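You operate a simulated robot arm through the tools that you are given. There is no shell and no other tool. Be economical: measure what you need, move in short steps, check, and stop when the job is done.

The job below is to be done with a simulated two-armed robot. You get a single attempt, and the scene is never put back.

JOB
Take the lid off the yellow box and lay it down on the clear end of the green work bench.
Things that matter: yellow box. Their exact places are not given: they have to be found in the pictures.

It is judged by the outcome, as a careful person would: the job done as asked, and still so three seconds after it is handed in. It fails if anything else is knocked over, pushed out of place, dropped, spilled or broken. A push-on lid holds only when it is set on centred and level and pressed home; a screw cap is set on level and turned clockwise until tight.

ROBOT AND FRAMES
Two 7-joint arms with two-finger parallel grippers on one trunk, on a base that drives. Base frame: it is fixed to the floor where the robot stands at the start and does not move with it; the origin is under the middle of the robot, x ahead of it, y to its left, z up; the surface under the hand at the start is at about z = 900. Readings come in mm, rad, newtons and seconds.
The left shoulder is at the start at [50, 161, 1123], the right one opposite. With the tool pointing down near the work surface each hand reaches from about 240 to 680 mm from the robot's upright axis, wherever it stands, measured 20 degrees to its own side. Payload 3.43 kg a hand.
The TCP of each hand is the grasp point between the finger pads, 30 mm short of the fingertips. In the tool frame z runs along the fingers and y along their closing line. Largest opening 94 mm; finger width 28, thickness 10; the body of the gripper, 50 by 96 mm, starts 55 mm behind the TCP.
Orientation is that of the tool frame in the base frame, as a unit quaternion [x, y, z, w]. With the fingers straight down and closing along the base's y, the tool's x points along the base's -x, its y along +y and its z along -z.

CONTROLS
- The arms move only by the tool drive_tool. It takes "left_deltas", "right_deltas" or both (then of equal length, played together; a hand with none holds still); each is a list of rows, each a list of 7 numbers: the turn, a rotation vector about the base's x, y, z in rad, then the shift along the base's x, y, z in mm, then the opening in per cent of the stroke, from 0 (shut) to 100 (fully open). In form: [[wx, wy, wz, dx, dy, dz, claw], ...]. A call has 1 to 12 rows; each row shifts and turns the commanded pose from where the row before left it. Rows are played at 5 a second. More than 50 mm and 0.15 rad between two rows, or a gripper value outside its range, and nothing of the call is played. A pose out of reach is approached as far as the arm can. The call stops where the force on the tool passes 40 N (or 10 N more than at its start, if that is more) or the arm is blocked; 0.2 s more then pass. The fingers move at their own pace (about 45 mm/s each) and stop on an object; they squeeze with about 34 N. The grip force told is the motor's: it shows also when the fingers shut on nothing. Time passes only in rows, and 0.2 s behind the last, so rows that do not move let the fingers close. The reply holds the time, the measured pose of the TCP, the force on the tool along the base axes, the opening and the grip force, in the units named above and with some noise, with the torque about the TCP (base axes, N m) and any sound that the robot's microphone picked up.
- Cameras (640 x 400 px; columns grow to the right, rows downward): "scene" is now at [119, -45.3, 1287.1]; the picture's right is [-0.49, -0.87, 0.00], its down [-0.14, 0.08, -0.99] and it looks along [0.86, -0.48, -0.16] (base axes); focal length 262 px, centre (320, 200). "left" rides on the left gripper at [76, -14, -103] in its tool frame; the picture's right is [0.18, 0.98, 0.00], its down [-0.75, 0.14, -0.64] and it looks along [-0.63, 0.12, 0.77] (tool axes); focal length 243 px, centre (320, 200). "right" rides on the right gripper at [76, 14, -103] in its tool frame; the picture's right is [-0.18, 0.98, 0.00], its down [-0.75, -0.14, -0.64] and it looks along [-0.63, -0.12, 0.77] (tool axes); focal length 243 px, centre (320, 200).
- get_image(camera): a new picture of that camera. It takes no simulated time.
- lift_body(by): slides the trunk up (or, below 0, down) by that many mm; the arms and the scene camera ride with it, the base frame stays. It gives what a move gives, with no picture.
- roll_base(legs): drives the robot by 1 to 6 legs, each [ahead, left, turn to the left] in mm, mm and rad, along the robot's own axes; the way and the turn of a leg run together, so that a leg with both is an arc; at most 1500 mm and 3.142 rad a leg. The arms and the cameras ride along, it lands a little off, and it stops where it bumps. It gives what a move gives.
- turn_head(pan, tilt): turns the head with the scene camera to pan (to the left, within 1.396 rad either way) and tilt (down, from -0.506 to 1.204), counted from straight ahead of the robot. It gives what a move gives.
- probe_pixels(camera, pixels): for up to 12 pixels [column, row] of the newest picture of that camera ("zoom" is the newest enlarged one), the place [x, y, z] in the base frame of the surface seen there, good to about 3 mm. It takes no simulated time.
- inspect(camera, box): a new picture of the part [left, top, right, bottom] of that camera's present view, enlarged. It takes no simulated time.
- job_done(): hands the job in; it is judged then, once.

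Go step by step. Measure first, check grasps and placings, and put right what went wrong. The budget is 80 turns and 70 pictures, counting those below and the enlarged ones. Unless the task says otherwise, let go and move clear before handing in, and close with one line.

The tools are called after "Request:" by a JSON object that holds its "name" and its "arguments". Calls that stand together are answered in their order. drive_tool: Moves the arms, as the interface text tells. Its arguments: {"type":"object","properties":{"left_deltas":{"type":"array"},"right_deltas":{"type":"array"}},"required":[]} The other tools are called the same way: lift_body (by) slides the trunk up or down; roll_base (legs) drives the base; turn_head (pan, tilt) turns the head that bears the scene camera; get_image (camera) takes a picture; probe_pixels (camera, pixels) gives the place of the surface under pixels of a picture; inspect (camera, box) takes an enlarged picture of a part of a camera's view; job_done () hands the job in.

At the start:

```text
clock: 0.0
left_tcp_pos: [408.8, -7.2, 1233.3]
left_ee_rot: [0.0, 1.0, -0.001, -0.001]
left_force: [-0.8, 0.3, 0.6]
left_ft_torque: [-0.01, 0.02, 0.02]
left_finger_gap: 94.0
left_grip_force: 0.1
right_tcp_pos: [355.1, -380.1, 1200.2]
right_ee_rot: [0.0, 1.0, 0.0, 0.0]
right_force: [-0.4, -0.3, 0.2]
right_ft_torque: [0.01, -0.02, -0.03]
right_finger_gap: 93.8
right_grip_force: 0.0
trunk travel left (down, up): [-150.0, 117.0]
robot x, y, heading: [1.3, 2.4, 0.0]
head pan, tilt: [-0.51, 0.157]
```

scene: 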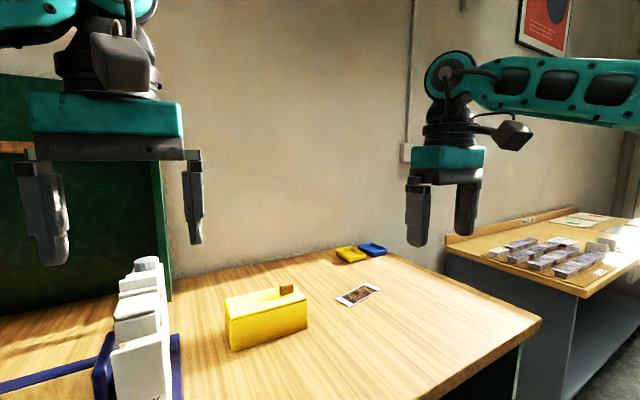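
right: 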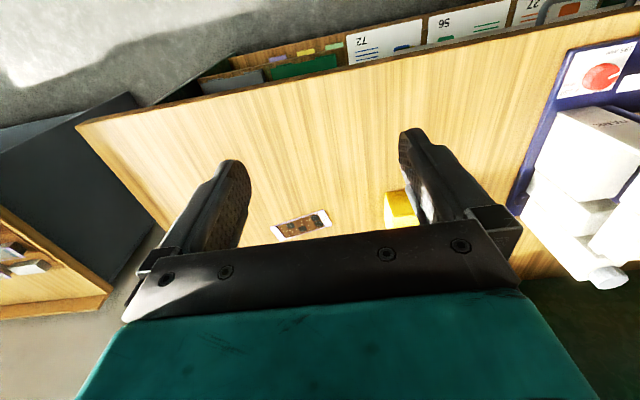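
left: 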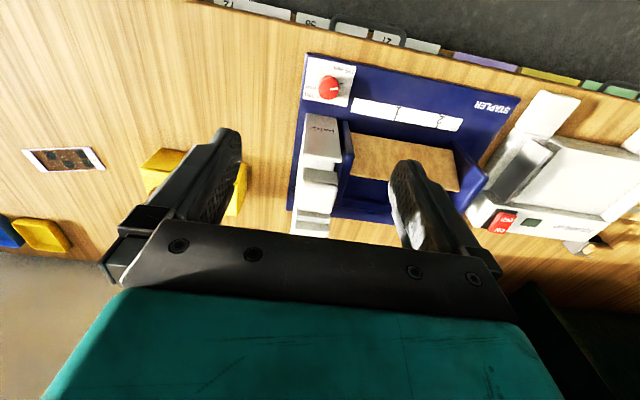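

The scene picture shows a yellow box with a small knob at about (265,318) on a wood-topped bench; the green bench isn't identified yet. I'll enlarge the box and look around.

Request:
{"name": "inspect", "arguments": {"camera": "scene", "box": [200, 230, 400, 360]}}

Request:
{"name": "probe_pixels", "arguments": {"camera": "scene", "pixels": [[228, 302], [232, 350], [306, 328], [306, 295], [286, 289], [358, 295], [540, 320], [270, 280]]}}

Request:
{"name": "turn_head", "arguments": {"pan": 0.6, "tilt": 0.4}}

Request:
{"name": "get_image", "arguments": {"camera": "scene"}}

```text
3.08 times, centred on (300, 295) of scene
```

zoom: 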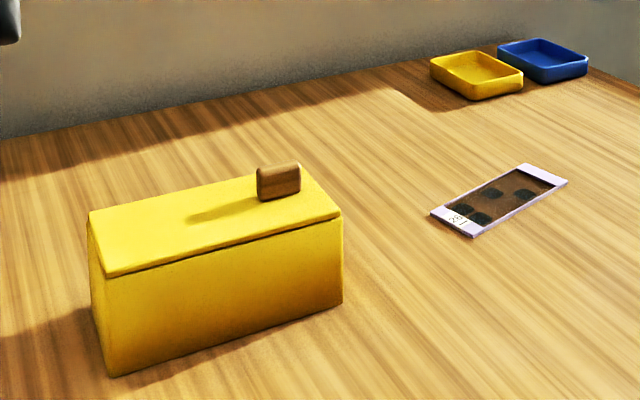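

```text
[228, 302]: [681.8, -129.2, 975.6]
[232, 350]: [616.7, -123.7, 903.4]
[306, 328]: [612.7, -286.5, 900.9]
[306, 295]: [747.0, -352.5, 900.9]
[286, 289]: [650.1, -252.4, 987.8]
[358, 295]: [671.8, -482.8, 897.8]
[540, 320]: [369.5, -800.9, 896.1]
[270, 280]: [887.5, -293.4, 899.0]
```

```text
clock: 1.3
left_tcp_pos: [410.6, -8.6, 1231.1]
left_ee_rot: [0.0, 1.0, 0.0, -0.001]
left_force: [0.8, 0.2, 0.3]
left_ft_torque: [0.05, 0.01, 0.01]
left_finger_gap: 94.0
left_grip_force: 0.0
right_tcp_pos: [356.6, -378.9, 1199.2]
right_ee_rot: [0.0, 1.0, 0.0, 0.0]
right_force: [-0.2, -0.1, 0.2]
right_ft_torque: [0.03, 0.01, -0.02]
right_finger_gap: 94.0
right_grip_force: 0.0
trunk travel left (down, up): [-150.0, 117.0]
robot x, y, heading: [5.4, -4.6, 0.002]
head pan, tilt: [0.6, 0.4]
```

```text
65 pictures are left
```

scene: 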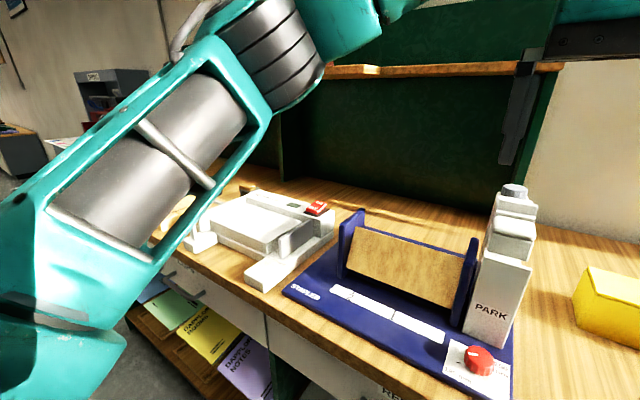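

This bench carries a green back panel and side; I look to the right side and farther left for any other green bench.

Request:
{"name": "turn_head", "arguments": {"pan": -1.396, "tilt": 0.3}}

Request:
{"name": "get_image", "arguments": {"camera": "scene"}}

Request:
{"name": "turn_head", "arguments": {"pan": 1.396, "tilt": 0.3}}

Request:
{"name": "get_image", "arguments": {"camera": "scene"}}

```text
clock: 3.3
left_tcp_pos: [408.4, -9.0, 1231.5]
left_ee_rot: [0.0, 1.0, 0.0, 0.0]
left_force: [0.8, 0.4, 0.2]
left_ft_torque: [0.02, 0.01, 0.02]
left_finger_gap: 94.1
left_grip_force: 0.1
right_tcp_pos: [355.5, -380.2, 1199.8]
right_ee_rot: [0.0, 1.0, 0.0, 0.0]
right_force: [-0.2, -0.8, 0.5]
right_ft_torque: [-0.01, -0.04, 0.03]
right_finger_gap: 94.2
right_grip_force: 0.0
trunk travel left (down, up): [-150.0, 117.0]
robot x, y, heading: [1.1, -2.6, -0.0]
head pan, tilt: [-1.396, 0.3]
```

```text
64 pictures are left
```

scene: 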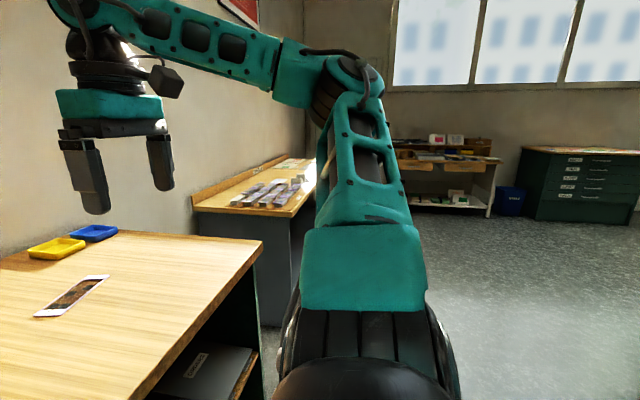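

```text
clock: 5.7
left_tcp_pos: [409.3, -7.3, 1231.7]
left_ee_rot: [0.0, 1.0, 0.0, 0.0]
left_force: [-0.5, -1.4, -0.7]
left_ft_torque: [0.0, 0.01, -0.04]
left_finger_gap: 93.8
left_grip_force: 0.0
right_tcp_pos: [356.0, -379.6, 1199.3]
right_ee_rot: [0.001, 1.0, 0.0, 0.0]
right_force: [-0.4, -0.1, -0.4]
right_ft_torque: [0.05, -0.01, 0.03]
right_finger_gap: 94.0
right_grip_force: 0.0
trunk travel left (down, up): [-150.0, 117.0]
robot x, y, heading: [0.3, -1.8, 0.001]
head pan, tilt: [1.396, 0.3]
```

```text
63 pictures are left
```

scene: 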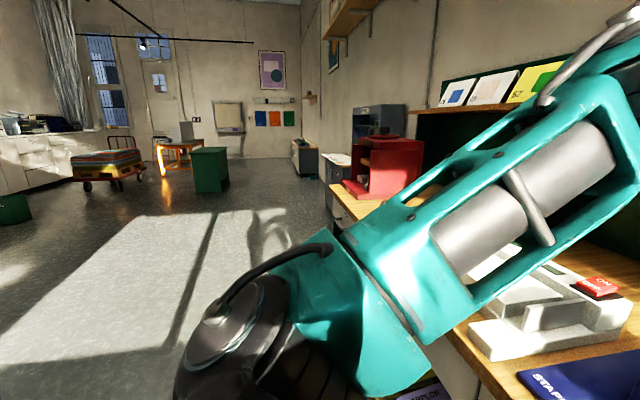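

Distant green objects show at (212,168) here and a green drawer cabinet at (580,185) to the right. I'll enlarge these and look behind the robot before deciding.

Request:
{"name": "inspect", "arguments": {"camera": "scene", "box": [60, 100, 340, 275]}}

Request:
{"name": "probe_pixels", "arguments": {"camera": "scene", "pixels": [[212, 152], [212, 175], [185, 146], [10, 207], [350, 160], [345, 210]]}}

Request:
{"name": "roll_base", "arguments": {"legs": [[-500, 0, 0]]}}

Request:
{"name": "turn_head", "arguments": {"pan": 0, "tilt": 0.3}}

Request:
{"name": "get_image", "arguments": {"camera": "scene"}}

```text
2.29 times, centred on (200, 188) of scene
```

zoom: 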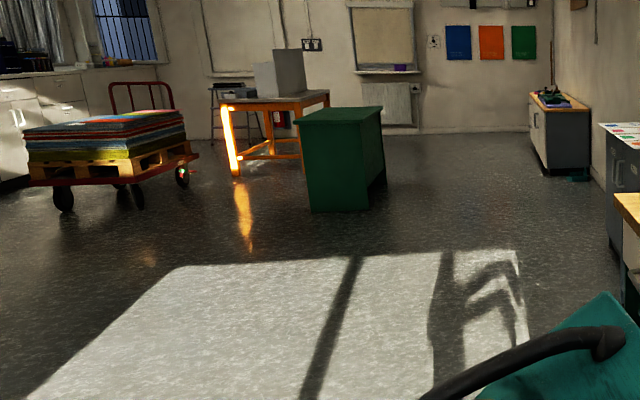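

```text
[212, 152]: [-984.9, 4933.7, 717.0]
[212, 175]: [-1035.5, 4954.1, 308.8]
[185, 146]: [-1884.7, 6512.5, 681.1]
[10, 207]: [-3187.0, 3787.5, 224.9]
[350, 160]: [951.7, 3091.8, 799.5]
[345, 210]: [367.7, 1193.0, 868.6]
```

```text
clock: 8.7
left_tcp_pos: [-90.8, -6.8, 1231.3]
left_ee_rot: [-0.001, 1.0, 0.0, 0.0]
left_force: [0.1, 0.0, 0.2]
left_ft_torque: [0.01, 0.04, 0.0]
left_finger_gap: 93.8
left_grip_force: 0.0
right_tcp_pos: [-143.7, -379.9, 1200.8]
right_ee_rot: [-0.002, 1.0, 0.0, 0.0]
right_force: [-0.9, 0.0, 0.0]
right_ft_torque: [0.0, 0.0, 0.02]
right_finger_gap: 94.2
right_grip_force: 0.1
trunk travel left (down, up): [-150.0, 117.0]
robot x, y, heading: [-501.5, 0.4, 0.002]
head pan, tilt: [1.396, 0.3]
```

```text
clock: 10.2
left_tcp_pos: [-90.9, -7.8, 1231.1]
left_ee_rot: [-0.002, 1.0, 0.0, 0.0]
left_force: [0.2, 0.3, 0.2]
left_ft_torque: [0.03, 0.02, -0.03]
left_finger_gap: 93.9
left_grip_force: 0.1
right_tcp_pos: [-143.8, -380.2, 1200.0]
right_ee_rot: [0.0, 1.0, 0.0, 0.0]
right_force: [0.4, -0.1, 0.5]
right_ft_torque: [0.0, -0.01, 0.01]
right_finger_gap: 94.1
right_grip_force: 0.0
trunk travel left (down, up): [-150.0, 117.0]
robot x, y, heading: [-500.3, 2.9, 0.001]
head pan, tilt: [0.0, 0.3]
```

```text
61 pictures are left
```

scene: 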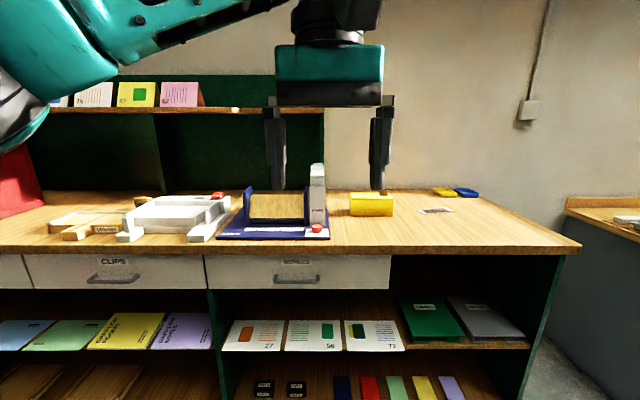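

The yellow box's bench has a green carcass, but its right end isn't obviously meant. I'll turn to see the rest of the room.

Request:
{"name": "roll_base", "arguments": {"legs": [[-300, 0, 0], [0, 0, 3.1]]}}

Request:
{"name": "get_image", "arguments": {"camera": "scene"}}

Request:
{"name": "turn_head", "arguments": {"pan": 1.2, "tilt": 0.2}}

Request:
{"name": "get_image", "arguments": {"camera": "scene"}}

Request:
{"name": "turn_head", "arguments": {"pan": -1.2, "tilt": 0.2}}

Request:
{"name": "get_image", "arguments": {"camera": "scene"}}

```text
clock: 19.6
left_tcp_pos: [-1202.6, 10.4, 1232.0]
left_ee_rot: [1.0, -0.003, 0.0, 0.0]
left_force: [0.1, 0.0, -0.6]
left_ft_torque: [0.01, 0.02, -0.01]
left_finger_gap: 93.9
left_grip_force: 0.0
right_tcp_pos: [-1146.7, 381.4, 1199.8]
right_ee_rot: [1.0, -0.003, 0.0, 0.0]
right_force: [0.7, 0.0, 1.1]
right_ft_torque: [0.01, -0.01, -0.03]
right_finger_gap: 94.0
right_grip_force: 0.0
trunk travel left (down, up): [-150.0, 117.0]
robot x, y, heading: [-794.5, -3.2, 3.136]
head pan, tilt: [0.0, 0.3]
```

```text
60 pictures are left
```

scene: 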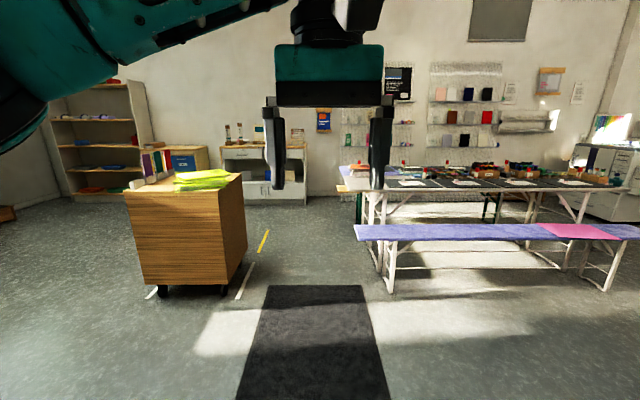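

```text
clock: 20.9
left_tcp_pos: [-1203.5, 10.4, 1231.2]
left_ee_rot: [1.0, -0.004, 0.001, 0.0]
left_force: [0.6, -0.8, 0.4]
left_ft_torque: [-0.01, -0.01, -0.02]
left_finger_gap: 94.0
left_grip_force: 0.0
right_tcp_pos: [-1147.6, 382.0, 1200.3]
right_ee_rot: [1.0, -0.004, 0.0, 0.0]
right_force: [-0.5, 0.2, 0.3]
right_ft_torque: [0.0, 0.01, 0.02]
right_finger_gap: 94.3
right_grip_force: 0.1
trunk travel left (down, up): [-150.0, 117.0]
robot x, y, heading: [-791.8, -0.8, 3.132]
head pan, tilt: [1.201, 0.201]
```

```text
59 pictures are left
```

scene: 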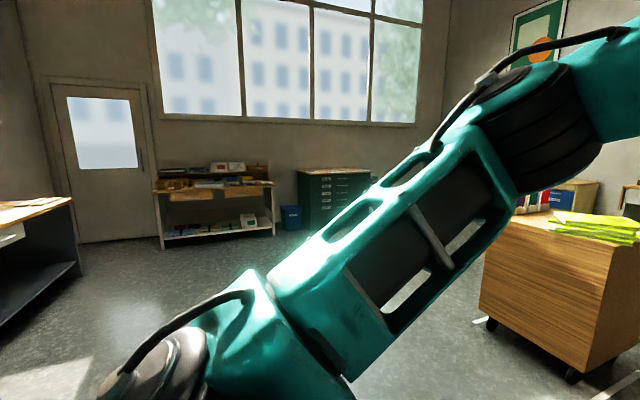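

```text
clock: 23.1
left_tcp_pos: [-1203.5, 9.2, 1231.1]
left_ee_rot: [1.0, -0.004, 0.0, -0.001]
left_force: [0.0, 0.9, -0.5]
left_ft_torque: [-0.01, -0.01, 0.02]
left_finger_gap: 94.0
left_grip_force: 0.1
right_tcp_pos: [-1148.1, 381.5, 1200.1]
right_ee_rot: [1.0, -0.003, -0.001, 0.0]
right_force: [0.0, 0.5, -0.6]
right_ft_torque: [0.02, 0.0, -0.01]
right_finger_gap: 94.2
right_grip_force: 0.0
trunk travel left (down, up): [-150.0, 117.0]
robot x, y, heading: [-793.6, -4.9, 3.135]
head pan, tilt: [-1.201, 0.201]
```

```text
58 pictures are left
```

scene: 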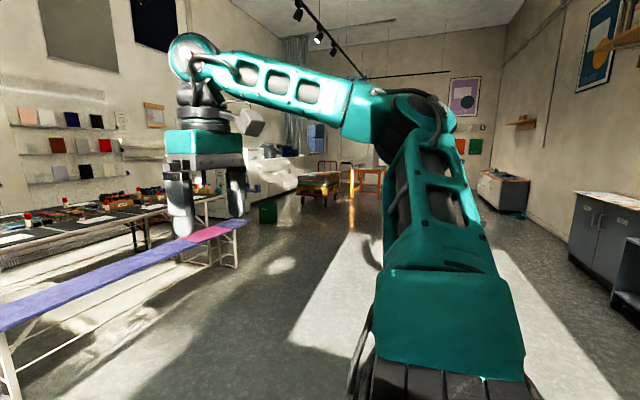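

The far green object at about (-1000, 4950, 717) is the only wholly green bench-like thing; I'll drive closer to see whether it is a work bench with a clear end.

Request:
{"name": "roll_base", "arguments": {"legs": [[0, 0, -1.57], [1400, 0, 0], [1200, 0, 0]]}}

Request:
{"name": "turn_head", "arguments": {"pan": 0.0, "tilt": 0.3}}

Request:
{"name": "get_image", "arguments": {"camera": "scene"}}

```text
clock: 39.6
left_tcp_pos: [-727.9, 3002.9, 1230.6]
left_ee_rot: [-0.696, 0.718, 0.0, -0.001]
left_force: [0.5, -0.3, -0.2]
left_ft_torque: [0.0, -0.02, 0.04]
left_finger_gap: 94.0
left_grip_force: 0.1
right_tcp_pos: [-357.6, 2937.9, 1199.5]
right_ee_rot: [-0.697, 0.717, 0.0, 0.0]
right_force: [0.6, 0.7, -0.3]
right_ft_torque: [0.02, 0.02, 0.01]
right_finger_gap: 94.0
right_grip_force: 0.1
trunk travel left (down, up): [-150.0, 117.0]
robot x, y, heading: [-747.5, 2594.0, 1.538]
head pan, tilt: [-1.201, 0.201]
```

```text
clock: 41.0
left_tcp_pos: [-727.3, 3002.7, 1231.5]
left_ee_rot: [-0.697, 0.717, 0.0, 0.001]
left_force: [-0.2, 0.0, 0.7]
left_ft_torque: [0.0, -0.01, 0.05]
left_finger_gap: 94.0
left_grip_force: 0.0
right_tcp_pos: [-357.4, 2937.8, 1198.6]
right_ee_rot: [-0.697, 0.717, 0.0, 0.001]
right_force: [-0.6, -0.6, 0.2]
right_ft_torque: [0.05, -0.03, -0.02]
right_finger_gap: 93.8
right_grip_force: 0.1
trunk travel left (down, up): [-150.0, 117.0]
robot x, y, heading: [-748.7, 2595.1, 1.542]
head pan, tilt: [0.0, 0.3]
```

```text
57 pictures are left
```

scene: 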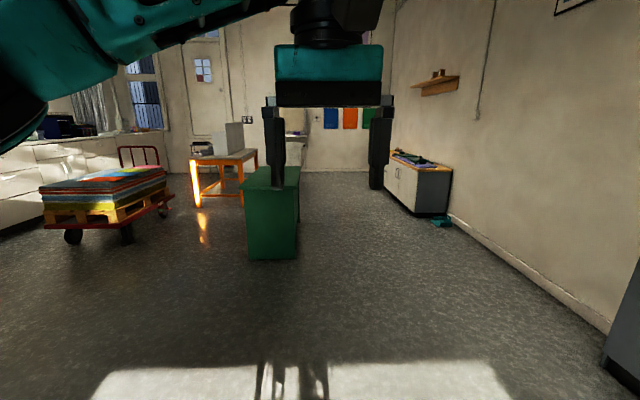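

Request:
{"name": "inspect", "arguments": {"camera": "scene", "box": [180, 130, 340, 270]}}

Request:
{"name": "lift_body", "arguments": {"by": 110}}

Request:
{"name": "roll_base", "arguments": {"legs": [[1000, -500, 0], [0, 0, 0.5]]}}

Request:
{"name": "get_image", "arguments": {"camera": "scene"}}

```text
2.86 times, centred on (260, 200) of scene
```

zoom: 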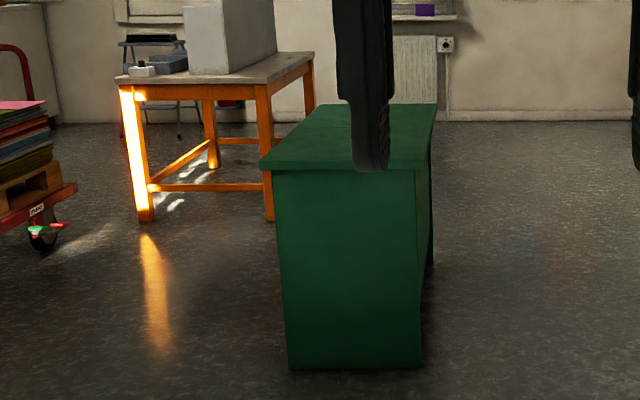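

```text
clock: 42.4
left_tcp_pos: [-726.5, 3002.2, 1341.2]
left_ee_rot: [-0.696, 0.718, 0.0, 0.0]
left_force: [0.4, 0.8, 0.7]
left_ft_torque: [0.0, 0.01, 0.0]
left_finger_gap: 94.0
left_grip_force: 0.0
right_tcp_pos: [-356.4, 2938.0, 1309.3]
right_ee_rot: [-0.696, 0.718, 0.0, 0.0]
right_force: [-0.6, 0.9, 0.5]
right_ft_torque: [0.0, 0.04, 0.03]
right_finger_gap: 94.2
right_grip_force: 0.0
trunk travel left (down, up): [-260.0, 7.0]
robot x, y, heading: [-748.9, 2591.6, 1.541]
head pan, tilt: [0.0, 0.3]
```

```text
clock: 49.6
left_tcp_pos: [-421.5, 3940.5, 1341.4]
left_ee_rot: [0.861, -0.509, 0.0, 0.0]
left_force: [0.8, -0.3, 0.6]
left_ft_torque: [-0.02, 0.0, 0.01]
left_finger_gap: 94.0
left_grip_force: 0.0
right_tcp_pos: [-70.6, 4073.0, 1309.5]
right_ee_rot: [0.861, -0.509, -0.001, 0.0]
right_force: [0.6, 0.0, -0.2]
right_ft_torque: [-0.02, -0.03, 0.0]
right_finger_gap: 93.9
right_grip_force: 0.1
trunk travel left (down, up): [-260.0, 7.0]
robot x, y, heading: [-234.7, 3576.6, 2.068]
head pan, tilt: [0.0, 0.3]
```

```text
55 pictures are left
```

scene: 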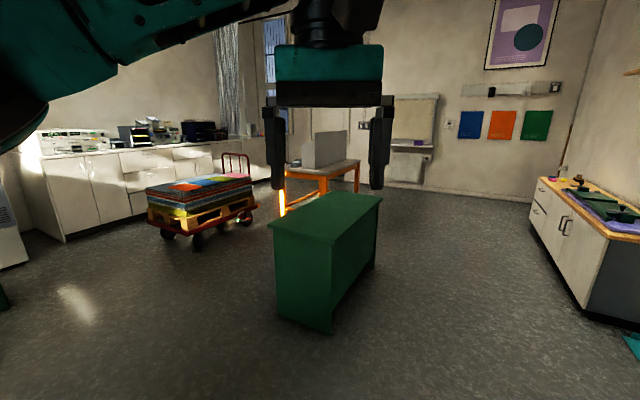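

The freestanding green piece at (325,250) looks totally bare; I enlarge it to check, as well as the bench at right.

Request:
{"name": "inspect", "arguments": {"camera": "scene", "box": [240, 160, 420, 340]}}

Request:
{"name": "probe_pixels", "arguments": {"camera": "scene", "pixels": [[272, 222], [332, 239], [381, 198], [330, 192], [330, 215], [352, 208], [330, 320], [300, 220]]}}

Request:
{"name": "inspect", "arguments": {"camera": "scene", "box": [500, 150, 640, 350]}}

```text
2.22 times, centred on (330, 250) of scene
```

zoom: 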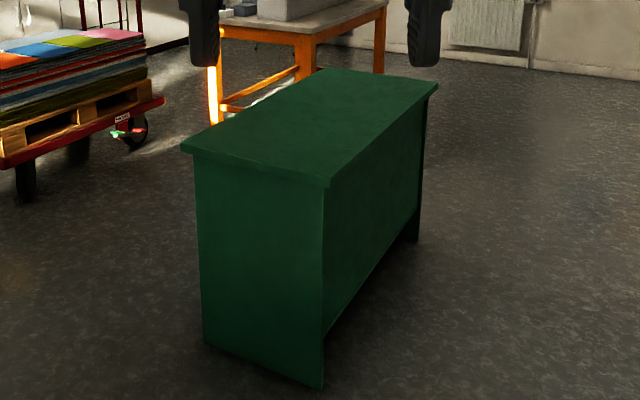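

```text
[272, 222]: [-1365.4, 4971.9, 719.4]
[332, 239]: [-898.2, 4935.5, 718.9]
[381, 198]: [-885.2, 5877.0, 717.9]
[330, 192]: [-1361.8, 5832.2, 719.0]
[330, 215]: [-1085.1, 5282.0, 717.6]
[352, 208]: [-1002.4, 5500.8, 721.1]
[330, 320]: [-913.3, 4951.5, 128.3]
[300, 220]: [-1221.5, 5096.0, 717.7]
```

```text
2.00 times, centred on (570, 250) of scene
```

zoom: 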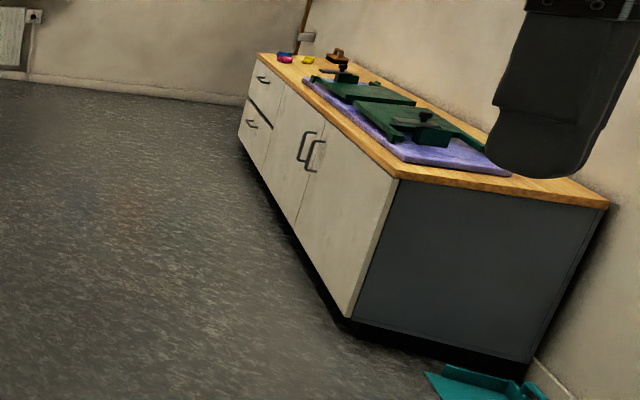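

The green piece is about 470 × 940 mm, 720 high and bare; I look at its other side before deciding between it and the green-carcass bench.

Request:
{"name": "roll_base", "arguments": {"legs": [[0, 0, 1.07], [1500, 0, 0], [300, 0, 0], [0, 0, -1.95]]}}

Request:
{"name": "get_image", "arguments": {"camera": "scene"}}

```text
clock: 65.9
left_tcp_pos: [-1863.9, 3981.9, 1342.0]
left_ee_rot: [-0.556, 0.831, -0.001, 0.0]
left_force: [0.4, 0.3, -0.2]
left_ft_torque: [0.0, 0.02, 0.01]
left_finger_gap: 94.2
left_grip_force: 0.1
right_tcp_pos: [-1541.3, 3791.3, 1309.9]
right_ee_rot: [-0.556, 0.831, 0.0, 0.0]
right_force: [0.0, -0.3, -0.3]
right_ft_torque: [0.05, 0.06, 0.0]
right_finger_gap: 94.1
right_grip_force: 0.0
trunk travel left (down, up): [-260.0, 7.0]
robot x, y, heading: [-2028.9, 3607.7, 1.182]
head pan, tilt: [0.0, 0.3]
```

```text
52 pictures are left
```

scene: 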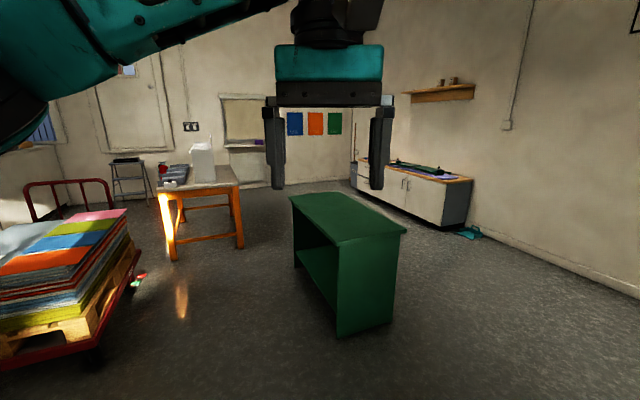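

Decision: the bare green shelf unit has no "clear end" as opposed to an occupied one. The green-panelled bench holding the box does: machines on its left, free top on its right. I'll go back there and work at its right end.

Request:
{"name": "roll_base", "arguments": {"legs": [[0, 0, -2.394], [1356, 0, 0], [1356, 0, 0], [1356, 0, 0], [0, 0, 1.212]]}}

Request:
{"name": "get_image", "arguments": {"camera": "scene"}}

```text
clock: 94.2
left_tcp_pos: [-281.1, -270.2, 1340.3]
left_ee_rot: [0.021, 1.0, -0.001, 0.0]
left_force: [1.0, -0.7, -0.4]
left_ft_torque: [0.03, 0.0, 0.04]
left_finger_gap: 94.2
left_grip_force: 0.1
right_tcp_pos: [-350.3, -640.6, 1311.4]
right_ee_rot: [0.022, 1.0, 0.0, 0.0]
right_force: [-0.2, -0.1, -0.3]
right_ft_torque: [0.0, -0.03, -0.02]
right_finger_gap: 93.9
right_grip_force: 0.1
trunk travel left (down, up): [-260.0, 7.0]
robot x, y, heading: [-692.5, -244.2, -0.046]
head pan, tilt: [0.0, 0.3]
```

```text
51 pictures are left
```

scene: 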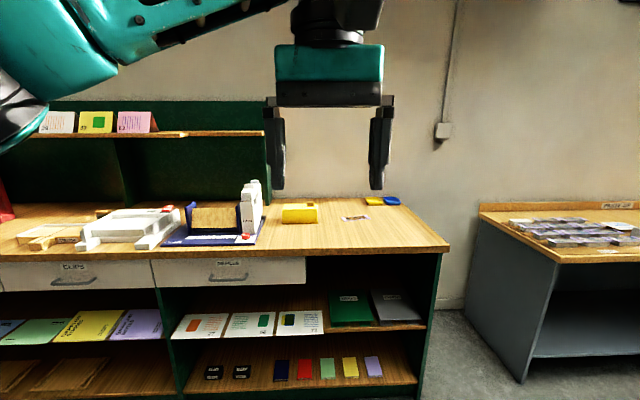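

The side-by-side view confirms a green-panelled bench (clear right end) next to a grey one. I'll measure the bench front edge and then return to it.

Request:
{"name": "probe_pixels", "arguments": {"camera": "scene", "pixels": [[360, 249], [440, 248], [390, 199], [300, 255], [355, 218], [300, 215]]}}

Request:
{"name": "roll_base", "arguments": {"legs": [[0, 0, 0.046], [690, 70, 0]]}}

Request:
{"name": "turn_head", "arguments": {"pan": -0.25, "tilt": 0.6}}

Request:
{"name": "get_image", "arguments": {"camera": "scene"}}

```text
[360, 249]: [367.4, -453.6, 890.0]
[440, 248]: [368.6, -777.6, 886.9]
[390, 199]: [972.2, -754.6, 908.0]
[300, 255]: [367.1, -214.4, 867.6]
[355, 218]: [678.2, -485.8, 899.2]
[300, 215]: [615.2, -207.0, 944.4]
```

```text
clock: 98.4
left_tcp_pos: [411.0, -184.4, 1341.1]
left_ee_rot: [0.002, 1.0, 0.0, 0.0]
left_force: [0.5, 0.8, -0.8]
left_ft_torque: [0.01, -0.01, -0.01]
left_finger_gap: 94.0
left_grip_force: 0.1
right_tcp_pos: [356.2, -556.0, 1309.7]
right_ee_rot: [0.001, 1.0, 0.0, 0.0]
right_force: [-0.1, -0.7, 0.4]
right_ft_torque: [0.0, 0.01, 0.03]
right_finger_gap: 94.1
right_grip_force: 0.0
trunk travel left (down, up): [-260.0, 7.0]
robot x, y, heading: [2.0, -175.1, -0.001]
head pan, tilt: [0.0, 0.3]
```

```text
clock: 99.2
left_tcp_pos: [409.0, -184.8, 1341.4]
left_ee_rot: [0.002, 1.0, -0.001, 0.0]
left_force: [0.0, 0.6, 0.0]
left_ft_torque: [0.04, 0.0, 0.03]
left_finger_gap: 94.0
left_grip_force: 0.1
right_tcp_pos: [356.1, -556.3, 1309.9]
right_ee_rot: [0.001, 1.0, 0.0, 0.0]
right_force: [0.1, -0.5, -0.2]
right_ft_torque: [0.03, 0.0, 0.03]
right_finger_gap: 93.9
right_grip_force: 0.1
trunk travel left (down, up): [-260.0, 7.0]
robot x, y, heading: [-0.3, -173.3, -0.005]
head pan, tilt: [-0.25, 0.6]
```

```text
50 pictures are left
```

scene: 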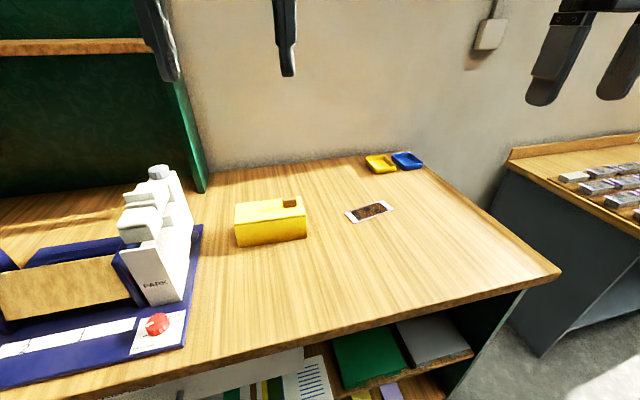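

Request:
{"name": "inspect", "arguments": {"camera": "scene", "box": [220, 180, 320, 260]}}

Request:
{"name": "lift_body", "arguments": {"by": -110}}

Request:
{"name": "roll_base", "arguments": {"legs": [[60, 0, 0]]}}

```text
5.00 times, centred on (270, 220) of scene
```

zoom: 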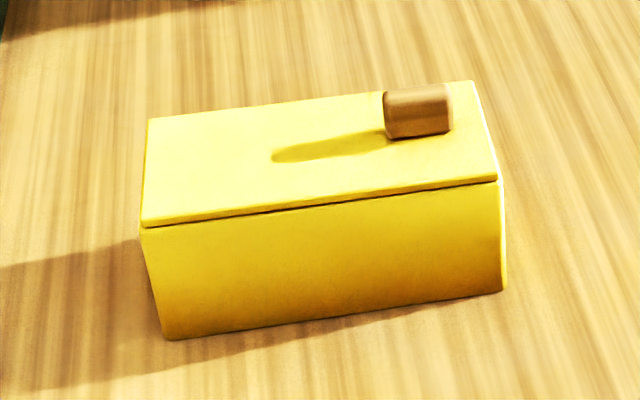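

```text
clock: 100.7
left_tcp_pos: [411.4, -183.3, 1231.6]
left_ee_rot: [0.001, 1.0, 0.0, 0.001]
left_force: [0.3, 0.5, 0.1]
left_ft_torque: [-0.01, 0.01, -0.01]
left_finger_gap: 94.1
left_grip_force: 0.1
right_tcp_pos: [356.3, -555.6, 1200.8]
right_ee_rot: [0.001, 1.0, 0.0, 0.0]
right_force: [0.4, 0.2, -0.6]
right_ft_torque: [0.01, 0.02, 0.0]
right_finger_gap: 94.1
right_grip_force: 0.1
trunk travel left (down, up): [-150.0, 117.0]
robot x, y, heading: [1.3, -179.1, 0.004]
head pan, tilt: [-0.25, 0.6]
```

```text
clock: 101.6
left_tcp_pos: [470.2, -184.6, 1231.4]
left_ee_rot: [0.002, 1.0, 0.0, 0.0]
left_force: [0.0, -0.1, 0.4]
left_ft_torque: [0.0, -0.01, -0.02]
left_finger_gap: 93.9
left_grip_force: 0.1
right_tcp_pos: [417.1, -556.6, 1199.5]
right_ee_rot: [0.002, 1.0, 0.0, 0.0]
right_force: [-0.2, 0.1, -0.5]
right_ft_torque: [0.0, 0.04, -0.01]
right_finger_gap: 94.1
right_grip_force: 0.1
trunk travel left (down, up): [-150.0, 117.0]
robot x, y, heading: [61.9, -177.9, -0.001]
head pan, tilt: [-0.25, 0.6]
```

The lid is a plate with a wooden knob near its right-rear end (zoom 418,110). I'll take a fresh zoom and measure the knob.

Request:
{"name": "inspect", "arguments": {"camera": "scene", "box": [210, 160, 350, 270]}}

```text
3.64 times, centred on (280, 215) of scene
```

zoom: 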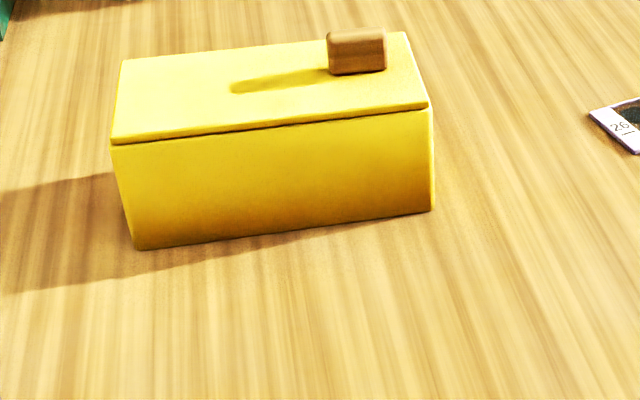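

Request:
{"name": "probe_pixels", "arguments": {"camera": "zoom", "pixels": [[333, 37], [380, 36], [331, 68], [382, 66], [357, 35], [357, 60], [116, 140], [425, 104], [403, 36], [124, 64], [428, 125], [135, 245]]}}

```text
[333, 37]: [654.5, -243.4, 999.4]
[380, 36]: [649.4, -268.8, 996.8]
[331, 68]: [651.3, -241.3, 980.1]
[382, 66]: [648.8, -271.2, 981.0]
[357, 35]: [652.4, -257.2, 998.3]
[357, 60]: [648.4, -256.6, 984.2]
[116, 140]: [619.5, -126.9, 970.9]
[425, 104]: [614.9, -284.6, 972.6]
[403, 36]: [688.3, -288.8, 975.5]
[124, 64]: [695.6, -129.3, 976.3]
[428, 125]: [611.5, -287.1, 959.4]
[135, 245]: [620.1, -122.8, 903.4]
```

Lid spans x 615–695, y −127…−289, top at z≈975; the knob is 30 mm wide along y and tops at ≈999. I'll move the left hand out of the way, then bring the right hand over the knob for a close look.

Request:
{"name": "drive_tool", "arguments": {"left_deltas": [[0, 0, 0, 0, 48, 0, 100], [0, 0, 0, 0, 48, 0, 100], [0, 0, 0, 0, 48, 0, 100], [0, 0, 0, 0, 48, 0, 100], [0, 0, 0, 0, 48, 0, 100], [0, 0, 0, 0, 0, 0, 100], [0, 0, 0, 0, 0, 0, 100]], "right_deltas": [[0, 0, 0, 27, 38, 0, 60], [0, 0, 0, 27, 38, 0, 60], [0, 0, 0, 27, 38, 0, 60], [0, 0, 0, 27, 38, 0, 60], [0, 0, 0, 27, 38, 0, 60], [0, 0, 0, 27, 38, 0, 60], [0, 0, 0, 27, 38, 0, 60]]}}

Request:
{"name": "drive_tool", "arguments": {"right_deltas": [[0, 0, 0, 27, 34, 0, 60], [0, 0, 0, 0, 0, -35, 60], [0, 0, 0, 0, 0, -35, 60], [0, 0, 0, 0, 0, -35, 60]]}}

Request:
{"name": "get_image", "arguments": {"camera": "right"}}

```text
clock: 103.2
left_tcp_pos: [468.3, 55.9, 1231.1]
left_ee_rot: [0.002, 1.0, 0.0, 0.0]
left_force: [-0.1, -0.2, -0.7]
left_ft_torque: [0.01, 0.0, 0.02]
left_finger_gap: 93.9
left_grip_force: 0.0
right_tcp_pos: [534.6, -365.0, 1179.1]
right_ee_rot: [0.002, 1.0, 0.0, 0.0]
right_force: [-0.1, 1.2, 0.2]
right_ft_torque: [-0.01, 0.02, 0.01]
right_finger_gap: 56.3
right_grip_force: 0.1
right hand out of reach, approached as far as the arm can: row 5, 6, 7
trunk travel left (down, up): [-150.0, 117.0]
robot x, y, heading: [58.1, -177.6, 0.0]
head pan, tilt: [-0.25, 0.6]
```

```text
clock: 104.2
left_tcp_pos: [469.9, 56.0, 1231.8]
left_ee_rot: [0.002, 1.0, 0.0, -0.001]
left_force: [0.2, -0.4, 0.5]
left_ft_torque: [0.02, 0.0, 0.01]
left_finger_gap: 94.4
left_grip_force: 0.1
right_tcp_pos: [534.9, -365.8, 1071.2]
right_ee_rot: [0.002, 1.0, 0.0, 0.0]
right_force: [0.1, -0.5, 0.0]
right_ft_torque: [0.01, 0.03, -0.01]
right_finger_gap: 56.6
right_grip_force: 0.0
right hand out of reach, approached as far as the arm can: row 1
trunk travel left (down, up): [-150.0, 117.0]
robot x, y, heading: [58.9, -176.6, -0.001]
head pan, tilt: [-0.25, 0.6]
```

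```text
47 pictures are left
```

right: 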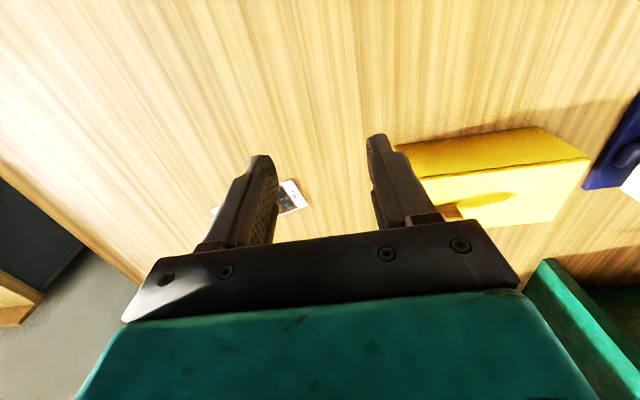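

The right hand is at (535,−366,1071), with fingertips above everything nearby. I'll move it over the knob at this height.

Request:
{"name": "drive_tool", "arguments": {"right_deltas": [[0, 0, 0, 30, 28, 0, 75], [0, 0, 0, 30, 28, 0, 75], [0, 0, 0, 30, 28, 0, 75], [0, 0, 0, 30, 25, 0, 75], [0, 0, 0, 0, 0, 0, 75]]}}

Request:
{"name": "get_image", "arguments": {"camera": "right"}}

```text
clock: 105.4
left_tcp_pos: [469.5, 56.0, 1232.2]
left_ee_rot: [0.002, 1.0, 0.0, 0.001]
left_force: [1.0, 0.0, -1.2]
left_ft_torque: [0.0, 0.02, 0.02]
left_finger_gap: 94.2
left_grip_force: 0.1
right_tcp_pos: [563.1, -346.0, 1064.1]
right_ee_rot: [0.002, 1.0, 0.001, 0.0]
right_force: [-1.2, -0.2, -0.5]
right_ft_torque: [0.01, -0.05, 0.02]
right_finger_gap: 70.4
right_grip_force: 0.0
right hand out of reach, approached as far as the arm can: row 1, 2, 3, 4
trunk travel left (down, up): [-150.0, 117.0]
robot x, y, heading: [62.0, -174.3, -0.006]
head pan, tilt: [-0.25, 0.6]
```

```text
46 pictures are left
```

right: 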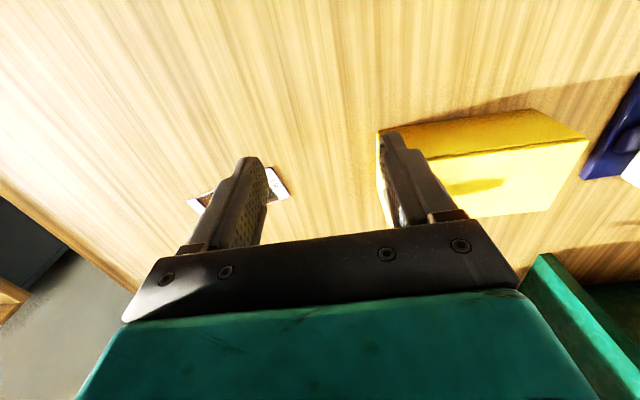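

The reach limit bites at this height. I'll raise the trunk and shift the base closer and leftward.

Request:
{"name": "lift_body", "arguments": {"by": 90}}

Request:
{"name": "roll_base", "arguments": {"legs": [[50, 60, 0]]}}

Request:
{"name": "drive_tool", "arguments": {"right_deltas": [[0, 0, 0, 15, 10, -25, 75], [0, 0, 0, 15, 10, -25, 75], [0, 0, 0, 14, 10, -20, 75], [0, 0, 0, 0, 0, 0, 75]]}}

Request:
{"name": "get_image", "arguments": {"camera": "right"}}

```text
clock: 106.7
left_tcp_pos: [469.8, 55.3, 1320.7]
left_ee_rot: [0.002, 1.0, 0.001, 0.0]
left_force: [0.4, 0.5, 0.4]
left_ft_torque: [0.04, 0.0, 0.02]
left_finger_gap: 94.0
left_grip_force: 0.0
right_tcp_pos: [563.6, -347.1, 1154.6]
right_ee_rot: [0.002, 1.0, 0.001, -0.001]
right_force: [0.1, -0.8, -1.0]
right_ft_torque: [-0.02, -0.01, 0.01]
right_finger_gap: 70.7
right_grip_force: 0.0
trunk travel left (down, up): [-240.0, 27.0]
robot x, y, heading: [61.6, -174.4, -0.005]
head pan, tilt: [-0.25, 0.6]
```

```text
clock: 107.9
left_tcp_pos: [492.5, 116.0, 1321.0]
left_ee_rot: [0.003, 1.0, -0.001, 0.0]
left_force: [1.2, 0.0, -0.6]
left_ft_torque: [0.01, 0.0, 0.02]
left_finger_gap: 94.1
left_grip_force: 0.1
right_tcp_pos: [584.1, -288.4, 1154.4]
right_ee_rot: [0.003, 1.0, 0.0, 0.0]
right_force: [-0.1, 0.0, 0.0]
right_ft_torque: [-0.05, 0.04, 0.03]
right_finger_gap: 70.6
right_grip_force: 0.0
trunk travel left (down, up): [-240.0, 27.0]
robot x, y, heading: [83.7, -116.8, -0.005]
head pan, tilt: [-0.25, 0.6]
```

```text
clock: 108.9
left_tcp_pos: [492.6, 114.1, 1322.0]
left_ee_rot: [0.003, 1.0, 0.0, 0.0]
left_force: [-0.1, 0.4, 0.0]
left_ft_torque: [-0.01, 0.01, -0.01]
left_finger_gap: 94.0
left_grip_force: 0.1
right_tcp_pos: [590.4, -296.2, 1087.7]
right_ee_rot: [0.003, 1.0, 0.001, 0.001]
right_force: [0.0, -0.2, 0.3]
right_ft_torque: [0.0, 0.0, 0.0]
right_finger_gap: 70.4
right_grip_force: 0.0
right hand out of reach, approached as far as the arm can: row 1, 2, 3
trunk travel left (down, up): [-240.0, 27.0]
robot x, y, heading: [87.6, -115.9, -0.008]
head pan, tilt: [-0.25, 0.6]
```

```text
45 pictures are left
```

right: 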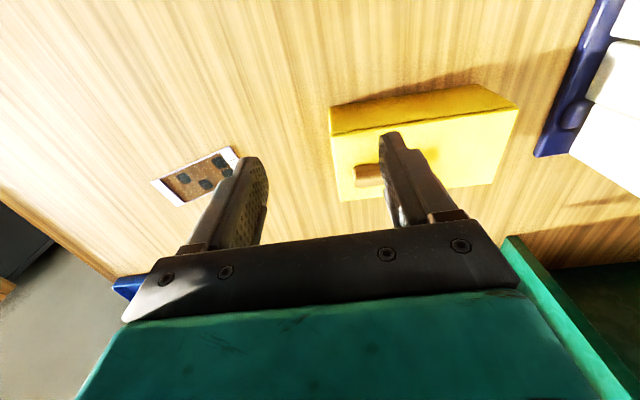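

Reach grows when the TCP is lower relative to the shoulder. I'll lift the trunk the last bit, lower the hand to about z=1036 (tips above the knob), and then go across.

Request:
{"name": "lift_body", "arguments": {"by": 26}}

Request:
{"name": "drive_tool", "arguments": {"right_deltas": [[0, 0, 0, 0, 0, -38, 75], [0, 0, 0, 0, 0, -38, 75], [0, 0, 0, 20, 14, 0, 75], [0, 0, 0, 20, 13, 0, 75], [0, 0, 0, 24, 13, 0, 75], [0, 0, 0, 0, 0, 0, 75]]}}

Request:
{"name": "get_image", "arguments": {"camera": "right"}}

```text
clock: 109.6
left_tcp_pos: [492.8, 112.9, 1347.3]
left_ee_rot: [0.003, 1.0, 0.0, -0.001]
left_force: [-0.5, -0.2, 0.1]
left_ft_torque: [0.0, 0.02, -0.02]
left_finger_gap: 94.0
left_grip_force: 0.2
right_tcp_pos: [591.7, -294.7, 1112.8]
right_ee_rot: [0.003, 1.0, 0.002, 0.002]
right_force: [1.0, -0.2, -0.1]
right_ft_torque: [-0.01, 0.02, 0.01]
right_finger_gap: 70.5
right_grip_force: 0.0
trunk travel left (down, up): [-266.0, 1.0]
robot x, y, heading: [83.6, -114.2, -0.01]
head pan, tilt: [-0.25, 0.6]
```

```text
clock: 111.0
left_tcp_pos: [491.9, 113.6, 1347.1]
left_ee_rot: [0.003, 1.0, 0.001, 0.0]
left_force: [0.2, -0.4, -0.1]
left_ft_torque: [-0.01, -0.03, 0.0]
left_finger_gap: 93.9
left_grip_force: 0.0
right_tcp_pos: [591.7, -310.2, 1061.3]
right_ee_rot: [0.002, 1.0, 0.002, 0.002]
right_force: [-0.4, -0.3, -0.4]
right_ft_torque: [-0.01, -0.03, 0.0]
right_finger_gap: 70.6
right_grip_force: 0.1
right hand out of reach, approached as far as the arm can: row 1, 2, 3, 4, 5
trunk travel left (down, up): [-266.0, 1.0]
robot x, y, heading: [85.5, -112.0, -0.01]
head pan, tilt: [-0.25, 0.6]
```

```text
44 pictures are left
```

right: 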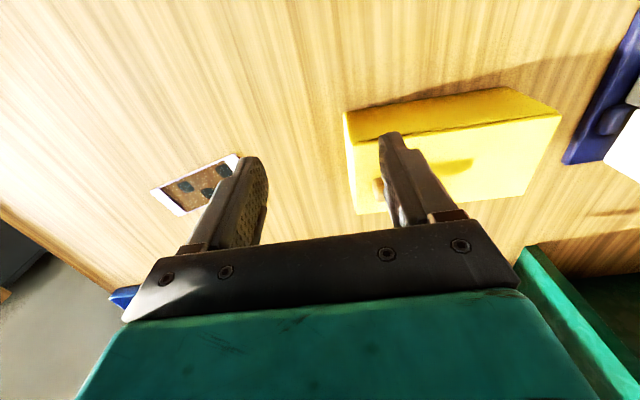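

Measured pose (592,−310,1061) shows the arm still clamped. I'll back off a bit to regain tracking, with small moves to see what the arm follows.

Request:
{"name": "drive_tool", "arguments": {"right_deltas": [[0, 0, 0, -30, 0, 0, 75], [0, 0, 0, -30, 0, 0, 75], [0, 0, 0, 0, 0, -10, 75], [0, 0, 0, 0, 0, 0, 75]]}}

```text
clock: 112.0
left_tcp_pos: [492.5, 113.1, 1346.9]
left_ee_rot: [0.004, 1.0, 0.0, 0.001]
left_force: [0.8, -0.1, -0.1]
left_ft_torque: [0.01, 0.0, 0.0]
left_finger_gap: 94.1
left_grip_force: 0.1
right_tcp_pos: [530.2, -310.4, 1051.3]
right_ee_rot: [0.004, 1.0, 0.001, 0.002]
right_force: [-1.0, 0.5, 0.3]
right_ft_torque: [-0.01, 0.01, 0.03]
right_finger_gap: 70.3
right_grip_force: 0.1
trunk travel left (down, up): [-266.0, 1.0]
robot x, y, heading: [83.6, -113.3, -0.006]
head pan, tilt: [-0.25, 0.6]
```

Tracking is exact, so the command resets at the limit. Next I set y and z first, then go ahead in x.

Request:
{"name": "drive_tool", "arguments": {"right_deltas": [[0, 0, 0, 0, 27, -8, 75], [0, 0, 0, 0, 27, -7, 75], [0, 0, 0, 30, 0, 0, 75], [0, 0, 0, 30, 0, 0, 75], [0, 0, 0, 20, 0, 0, 75], [0, 0, 0, 20, 0, 0, 75], [0, 0, 0, 0, 0, 0, 75]]}}

```text
clock: 113.6
left_tcp_pos: [492.8, 113.9, 1348.4]
left_ee_rot: [0.004, 1.0, 0.0, 0.0]
left_force: [-0.1, 0.5, 0.5]
left_ft_torque: [0.02, 0.0, -0.04]
left_finger_gap: 93.8
left_grip_force: 0.1
right_tcp_pos: [587.4, -305.6, 1058.9]
right_ee_rot: [0.002, 1.0, 0.001, 0.002]
right_force: [-0.4, 0.1, 0.0]
right_ft_torque: [0.0, 0.0, 0.01]
right_finger_gap: 70.6
right_grip_force: 0.0
right hand out of reach, approached as far as the arm can: row 2, 3, 4, 5, 6
trunk travel left (down, up): [-266.0, 1.0]
robot x, y, heading: [84.6, -118.0, -0.008]
head pan, tilt: [-0.25, 0.6]
```

Moves inward (toward +y) or outward both clamp. I'll test the arm's true reach at z≈1010 to the right of the box, over bare bench.

Request:
{"name": "drive_tool", "arguments": {"right_deltas": [[0, 0, 0, -20, -35, 0, 75], [0, 0, 0, 0, -35, -25, 75], [0, 0, 0, 0, 0, -25, 75], [0, 0, 0, 30, 0, 0, 75], [0, 0, 0, 30, 0, 0, 75], [0, 0, 0, 30, 0, 0, 75], [0, 0, 0, 0, 0, 0, 75]]}}

```text
clock: 115.2
left_tcp_pos: [490.9, 113.3, 1348.9]
left_ee_rot: [0.004, 1.0, 0.0, 0.0]
left_force: [0.6, -0.8, 0.4]
left_ft_torque: [0.01, 0.02, 0.05]
left_finger_gap: 94.0
left_grip_force: 0.1
right_tcp_pos: [626.7, -390.5, 1025.0]
right_ee_rot: [0.004, 1.0, 0.002, 0.002]
right_force: [0.4, -0.1, -0.4]
right_ft_torque: [0.0, -0.03, 0.0]
right_finger_gap: 70.6
right_grip_force: 0.0
right hand out of reach, approached as far as the arm can: row 5, 6
trunk travel left (down, up): [-266.0, 1.0]
robot x, y, heading: [84.2, -114.8, -0.004]
head pan, tilt: [-0.25, 0.6]
```

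Reach is better outward (rel. angle ≈ −27°) than inward. I'll raise the hand clear, turn the base left 0.4 rad so the right shoulder comes forward, and retry with the tool turned back.

Request:
{"name": "drive_tool", "arguments": {"right_deltas": [[0, 0, 0, -35, 0, 30, 75], [0, 0, 0, -35, 0, 35, 75], [0, 0, 0, -30, 0, 35, 75], [0, 0, 0, -30, 0, 0, 75], [0, 0, 0, -30, 0, 0, 75]]}}

Request:
{"name": "roll_base", "arguments": {"legs": [[0, 0, 0.4]]}}

```text
clock: 116.4
left_tcp_pos: [491.9, 112.5, 1348.4]
left_ee_rot: [0.004, 1.0, 0.001, 0.001]
left_force: [-0.1, -0.5, -0.2]
left_ft_torque: [-0.03, 0.02, 0.01]
left_finger_gap: 93.9
left_grip_force: 0.0
right_tcp_pos: [463.6, -392.3, 1123.9]
right_ee_rot: [0.003, 1.0, 0.002, 0.001]
right_force: [-0.6, 0.9, -0.8]
right_ft_torque: [0.04, 0.04, 0.03]
right_finger_gap: 70.4
right_grip_force: 0.2
trunk travel left (down, up): [-266.0, 1.0]
robot x, y, heading: [85.0, -118.1, -0.002]
head pan, tilt: [-0.25, 0.6]
```

```text
clock: 118.0
left_tcp_pos: [367.9, 256.1, 1346.7]
left_ee_rot: [-0.198, 0.98, 0.0, 0.0]
left_force: [-0.3, 0.2, 0.2]
left_ft_torque: [0.02, -0.02, -0.04]
left_finger_gap: 93.9
left_grip_force: 0.0
right_tcp_pos: [543.4, -217.3, 1123.6]
right_ee_rot: [-0.2, 0.98, 0.001, -0.001]
right_force: [0.6, 0.0, 0.3]
right_ft_torque: [0.0, -0.02, 0.02]
right_finger_gap: 70.5
right_grip_force: 0.0
trunk travel left (down, up): [-266.0, 1.0]
robot x, y, heading: [82.4, -116.7, 0.401]
head pan, tilt: [-0.25, 0.6]
```

The turn worked. Now turn the tool back by 0.436 rad to line up with the knob and approach at z≈1040.

Request:
{"name": "drive_tool", "arguments": {"right_deltas": [[0, 0, -0.145, 0, -13, -25, 75], [0, 0, -0.145, 0, -13, -25, 75], [0, 0, -0.145, 0, -13, -25, 75], [0, 0, 0, 30, 0, -5, 75], [0, 0, 0, 30, 0, -5, 75], [0, 0, 0, 25, 0, 0, 75], [0, 0, 0, 25, 0, 0, 75], [0, 0, 0, 0, 0, 0, 75]]}}

Request:
{"name": "get_image", "arguments": {"camera": "right"}}

```text
clock: 119.8
left_tcp_pos: [367.4, 256.1, 1347.8]
left_ee_rot: [-0.199, 0.98, 0.0, 0.001]
left_force: [-1.1, 0.0, 0.1]
left_ft_torque: [0.01, -0.02, 0.0]
left_finger_gap: 93.9
left_grip_force: 0.1
right_tcp_pos: [653.3, -256.0, 1039.7]
right_ee_rot: [0.017, 1.0, 0.002, 0.002]
right_force: [-0.7, -0.9, -0.8]
right_ft_torque: [-0.01, 0.04, 0.04]
right_finger_gap: 70.3
right_grip_force: 0.0
trunk travel left (down, up): [-266.0, 1.0]
robot x, y, heading: [83.7, -117.7, 0.402]
head pan, tilt: [-0.25, 0.6]
```

```text
43 pictures are left
```

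right: 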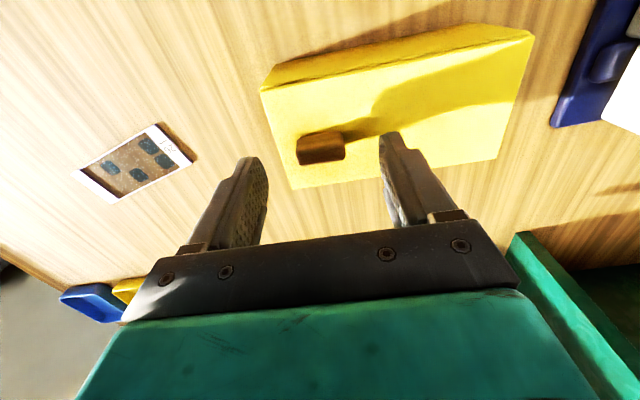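

Excellent: the hand is at (653,−256,1040) and the knob shows between the fingers at (322,147). I'll probe the knob's edges.

Request:
{"name": "inspect", "arguments": {"camera": "right", "box": [250, 70, 450, 220]}}

Request:
{"name": "probe_pixels", "arguments": {"camera": "right", "pixels": [[303, 140], [340, 136], [304, 160], [341, 155], [322, 145], [322, 155], [263, 90], [532, 33], [300, 186], [500, 155]]}}

```text
2.67 times, centred on (350, 145) of right
```

zoom: 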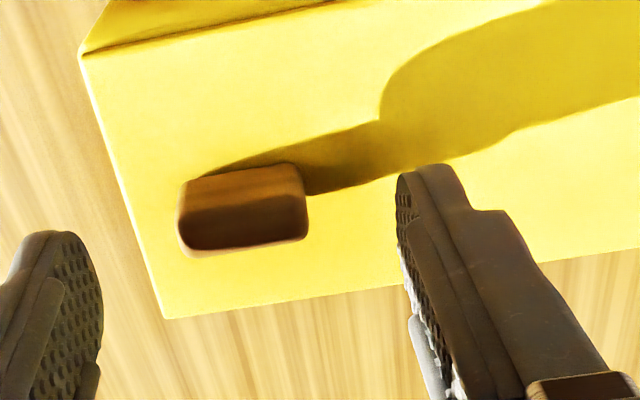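

```text
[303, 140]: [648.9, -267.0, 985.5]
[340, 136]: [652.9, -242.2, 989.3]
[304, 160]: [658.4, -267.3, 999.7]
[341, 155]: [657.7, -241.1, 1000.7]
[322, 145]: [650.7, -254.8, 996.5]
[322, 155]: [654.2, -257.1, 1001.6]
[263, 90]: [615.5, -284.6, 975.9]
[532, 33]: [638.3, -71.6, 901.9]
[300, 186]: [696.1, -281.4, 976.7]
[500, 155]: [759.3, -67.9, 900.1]
```

Knob centre ≈ (656,−255), top z≈1001, lid top 976. I'll descend to TCP z≈1009 (tips ~3 mm above the lid) and close.

Request:
{"name": "drive_tool", "arguments": {"right_deltas": [[0, 0, 0, 3, 1, -12, 75], [0, 0, 0, 0, 0, -12, 75], [0, 0, 0, 0, 0, -7, 75], [0, 0, 0, 0, 0, 0, 75]]}}

Request:
{"name": "drive_tool", "arguments": {"right_deltas": [[0, 0, 0, 0, 0, 0, 10], [0, 0, 0, 0, 0, 0, 10], [0, 0, 0, 0, 0, 0, 10], [0, 0, 0, 0, 0, 0, 10], [0, 0, 0, 0, 0, 0, 10]]}}

Request:
{"name": "get_image", "arguments": {"camera": "right"}}

```text
clock: 120.8
left_tcp_pos: [368.5, 257.6, 1347.1]
left_ee_rot: [-0.198, 0.98, 0.0, 0.0]
left_force: [0.3, 0.6, 0.1]
left_ft_torque: [-0.01, -0.03, -0.04]
left_finger_gap: 94.2
left_grip_force: 0.0
right_tcp_pos: [657.2, -256.2, 1006.9]
right_ee_rot: [0.017, 1.0, 0.002, 0.003]
right_force: [0.3, -0.6, 0.0]
right_ft_torque: [0.0, 0.02, 0.04]
right_finger_gap: 70.7
right_grip_force: 0.0
trunk travel left (down, up): [-266.0, 1.0]
robot x, y, heading: [83.7, -115.9, 0.409]
head pan, tilt: [-0.25, 0.6]
```

```text
clock: 122.0
left_tcp_pos: [368.5, 256.2, 1346.9]
left_ee_rot: [-0.198, 0.98, 0.0, 0.001]
left_force: [0.3, -0.5, 0.3]
left_ft_torque: [-0.03, -0.01, 0.03]
left_finger_gap: 94.0
left_grip_force: 0.0
right_tcp_pos: [656.8, -256.3, 1007.6]
right_ee_rot: [0.017, 1.0, 0.002, 0.001]
right_force: [-0.5, -0.5, 0.4]
right_ft_torque: [-0.09, 0.07, 0.03]
right_finger_gap: 33.1
right_grip_force: 34.4
trunk travel left (down, up): [-266.0, 1.0]
robot x, y, heading: [81.6, -111.6, 0.401]
head pan, tilt: [-0.25, 0.6]
```

```text
41 pictures are left
```

right: 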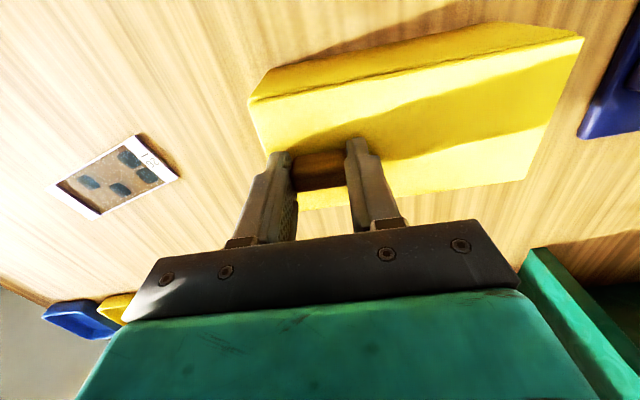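

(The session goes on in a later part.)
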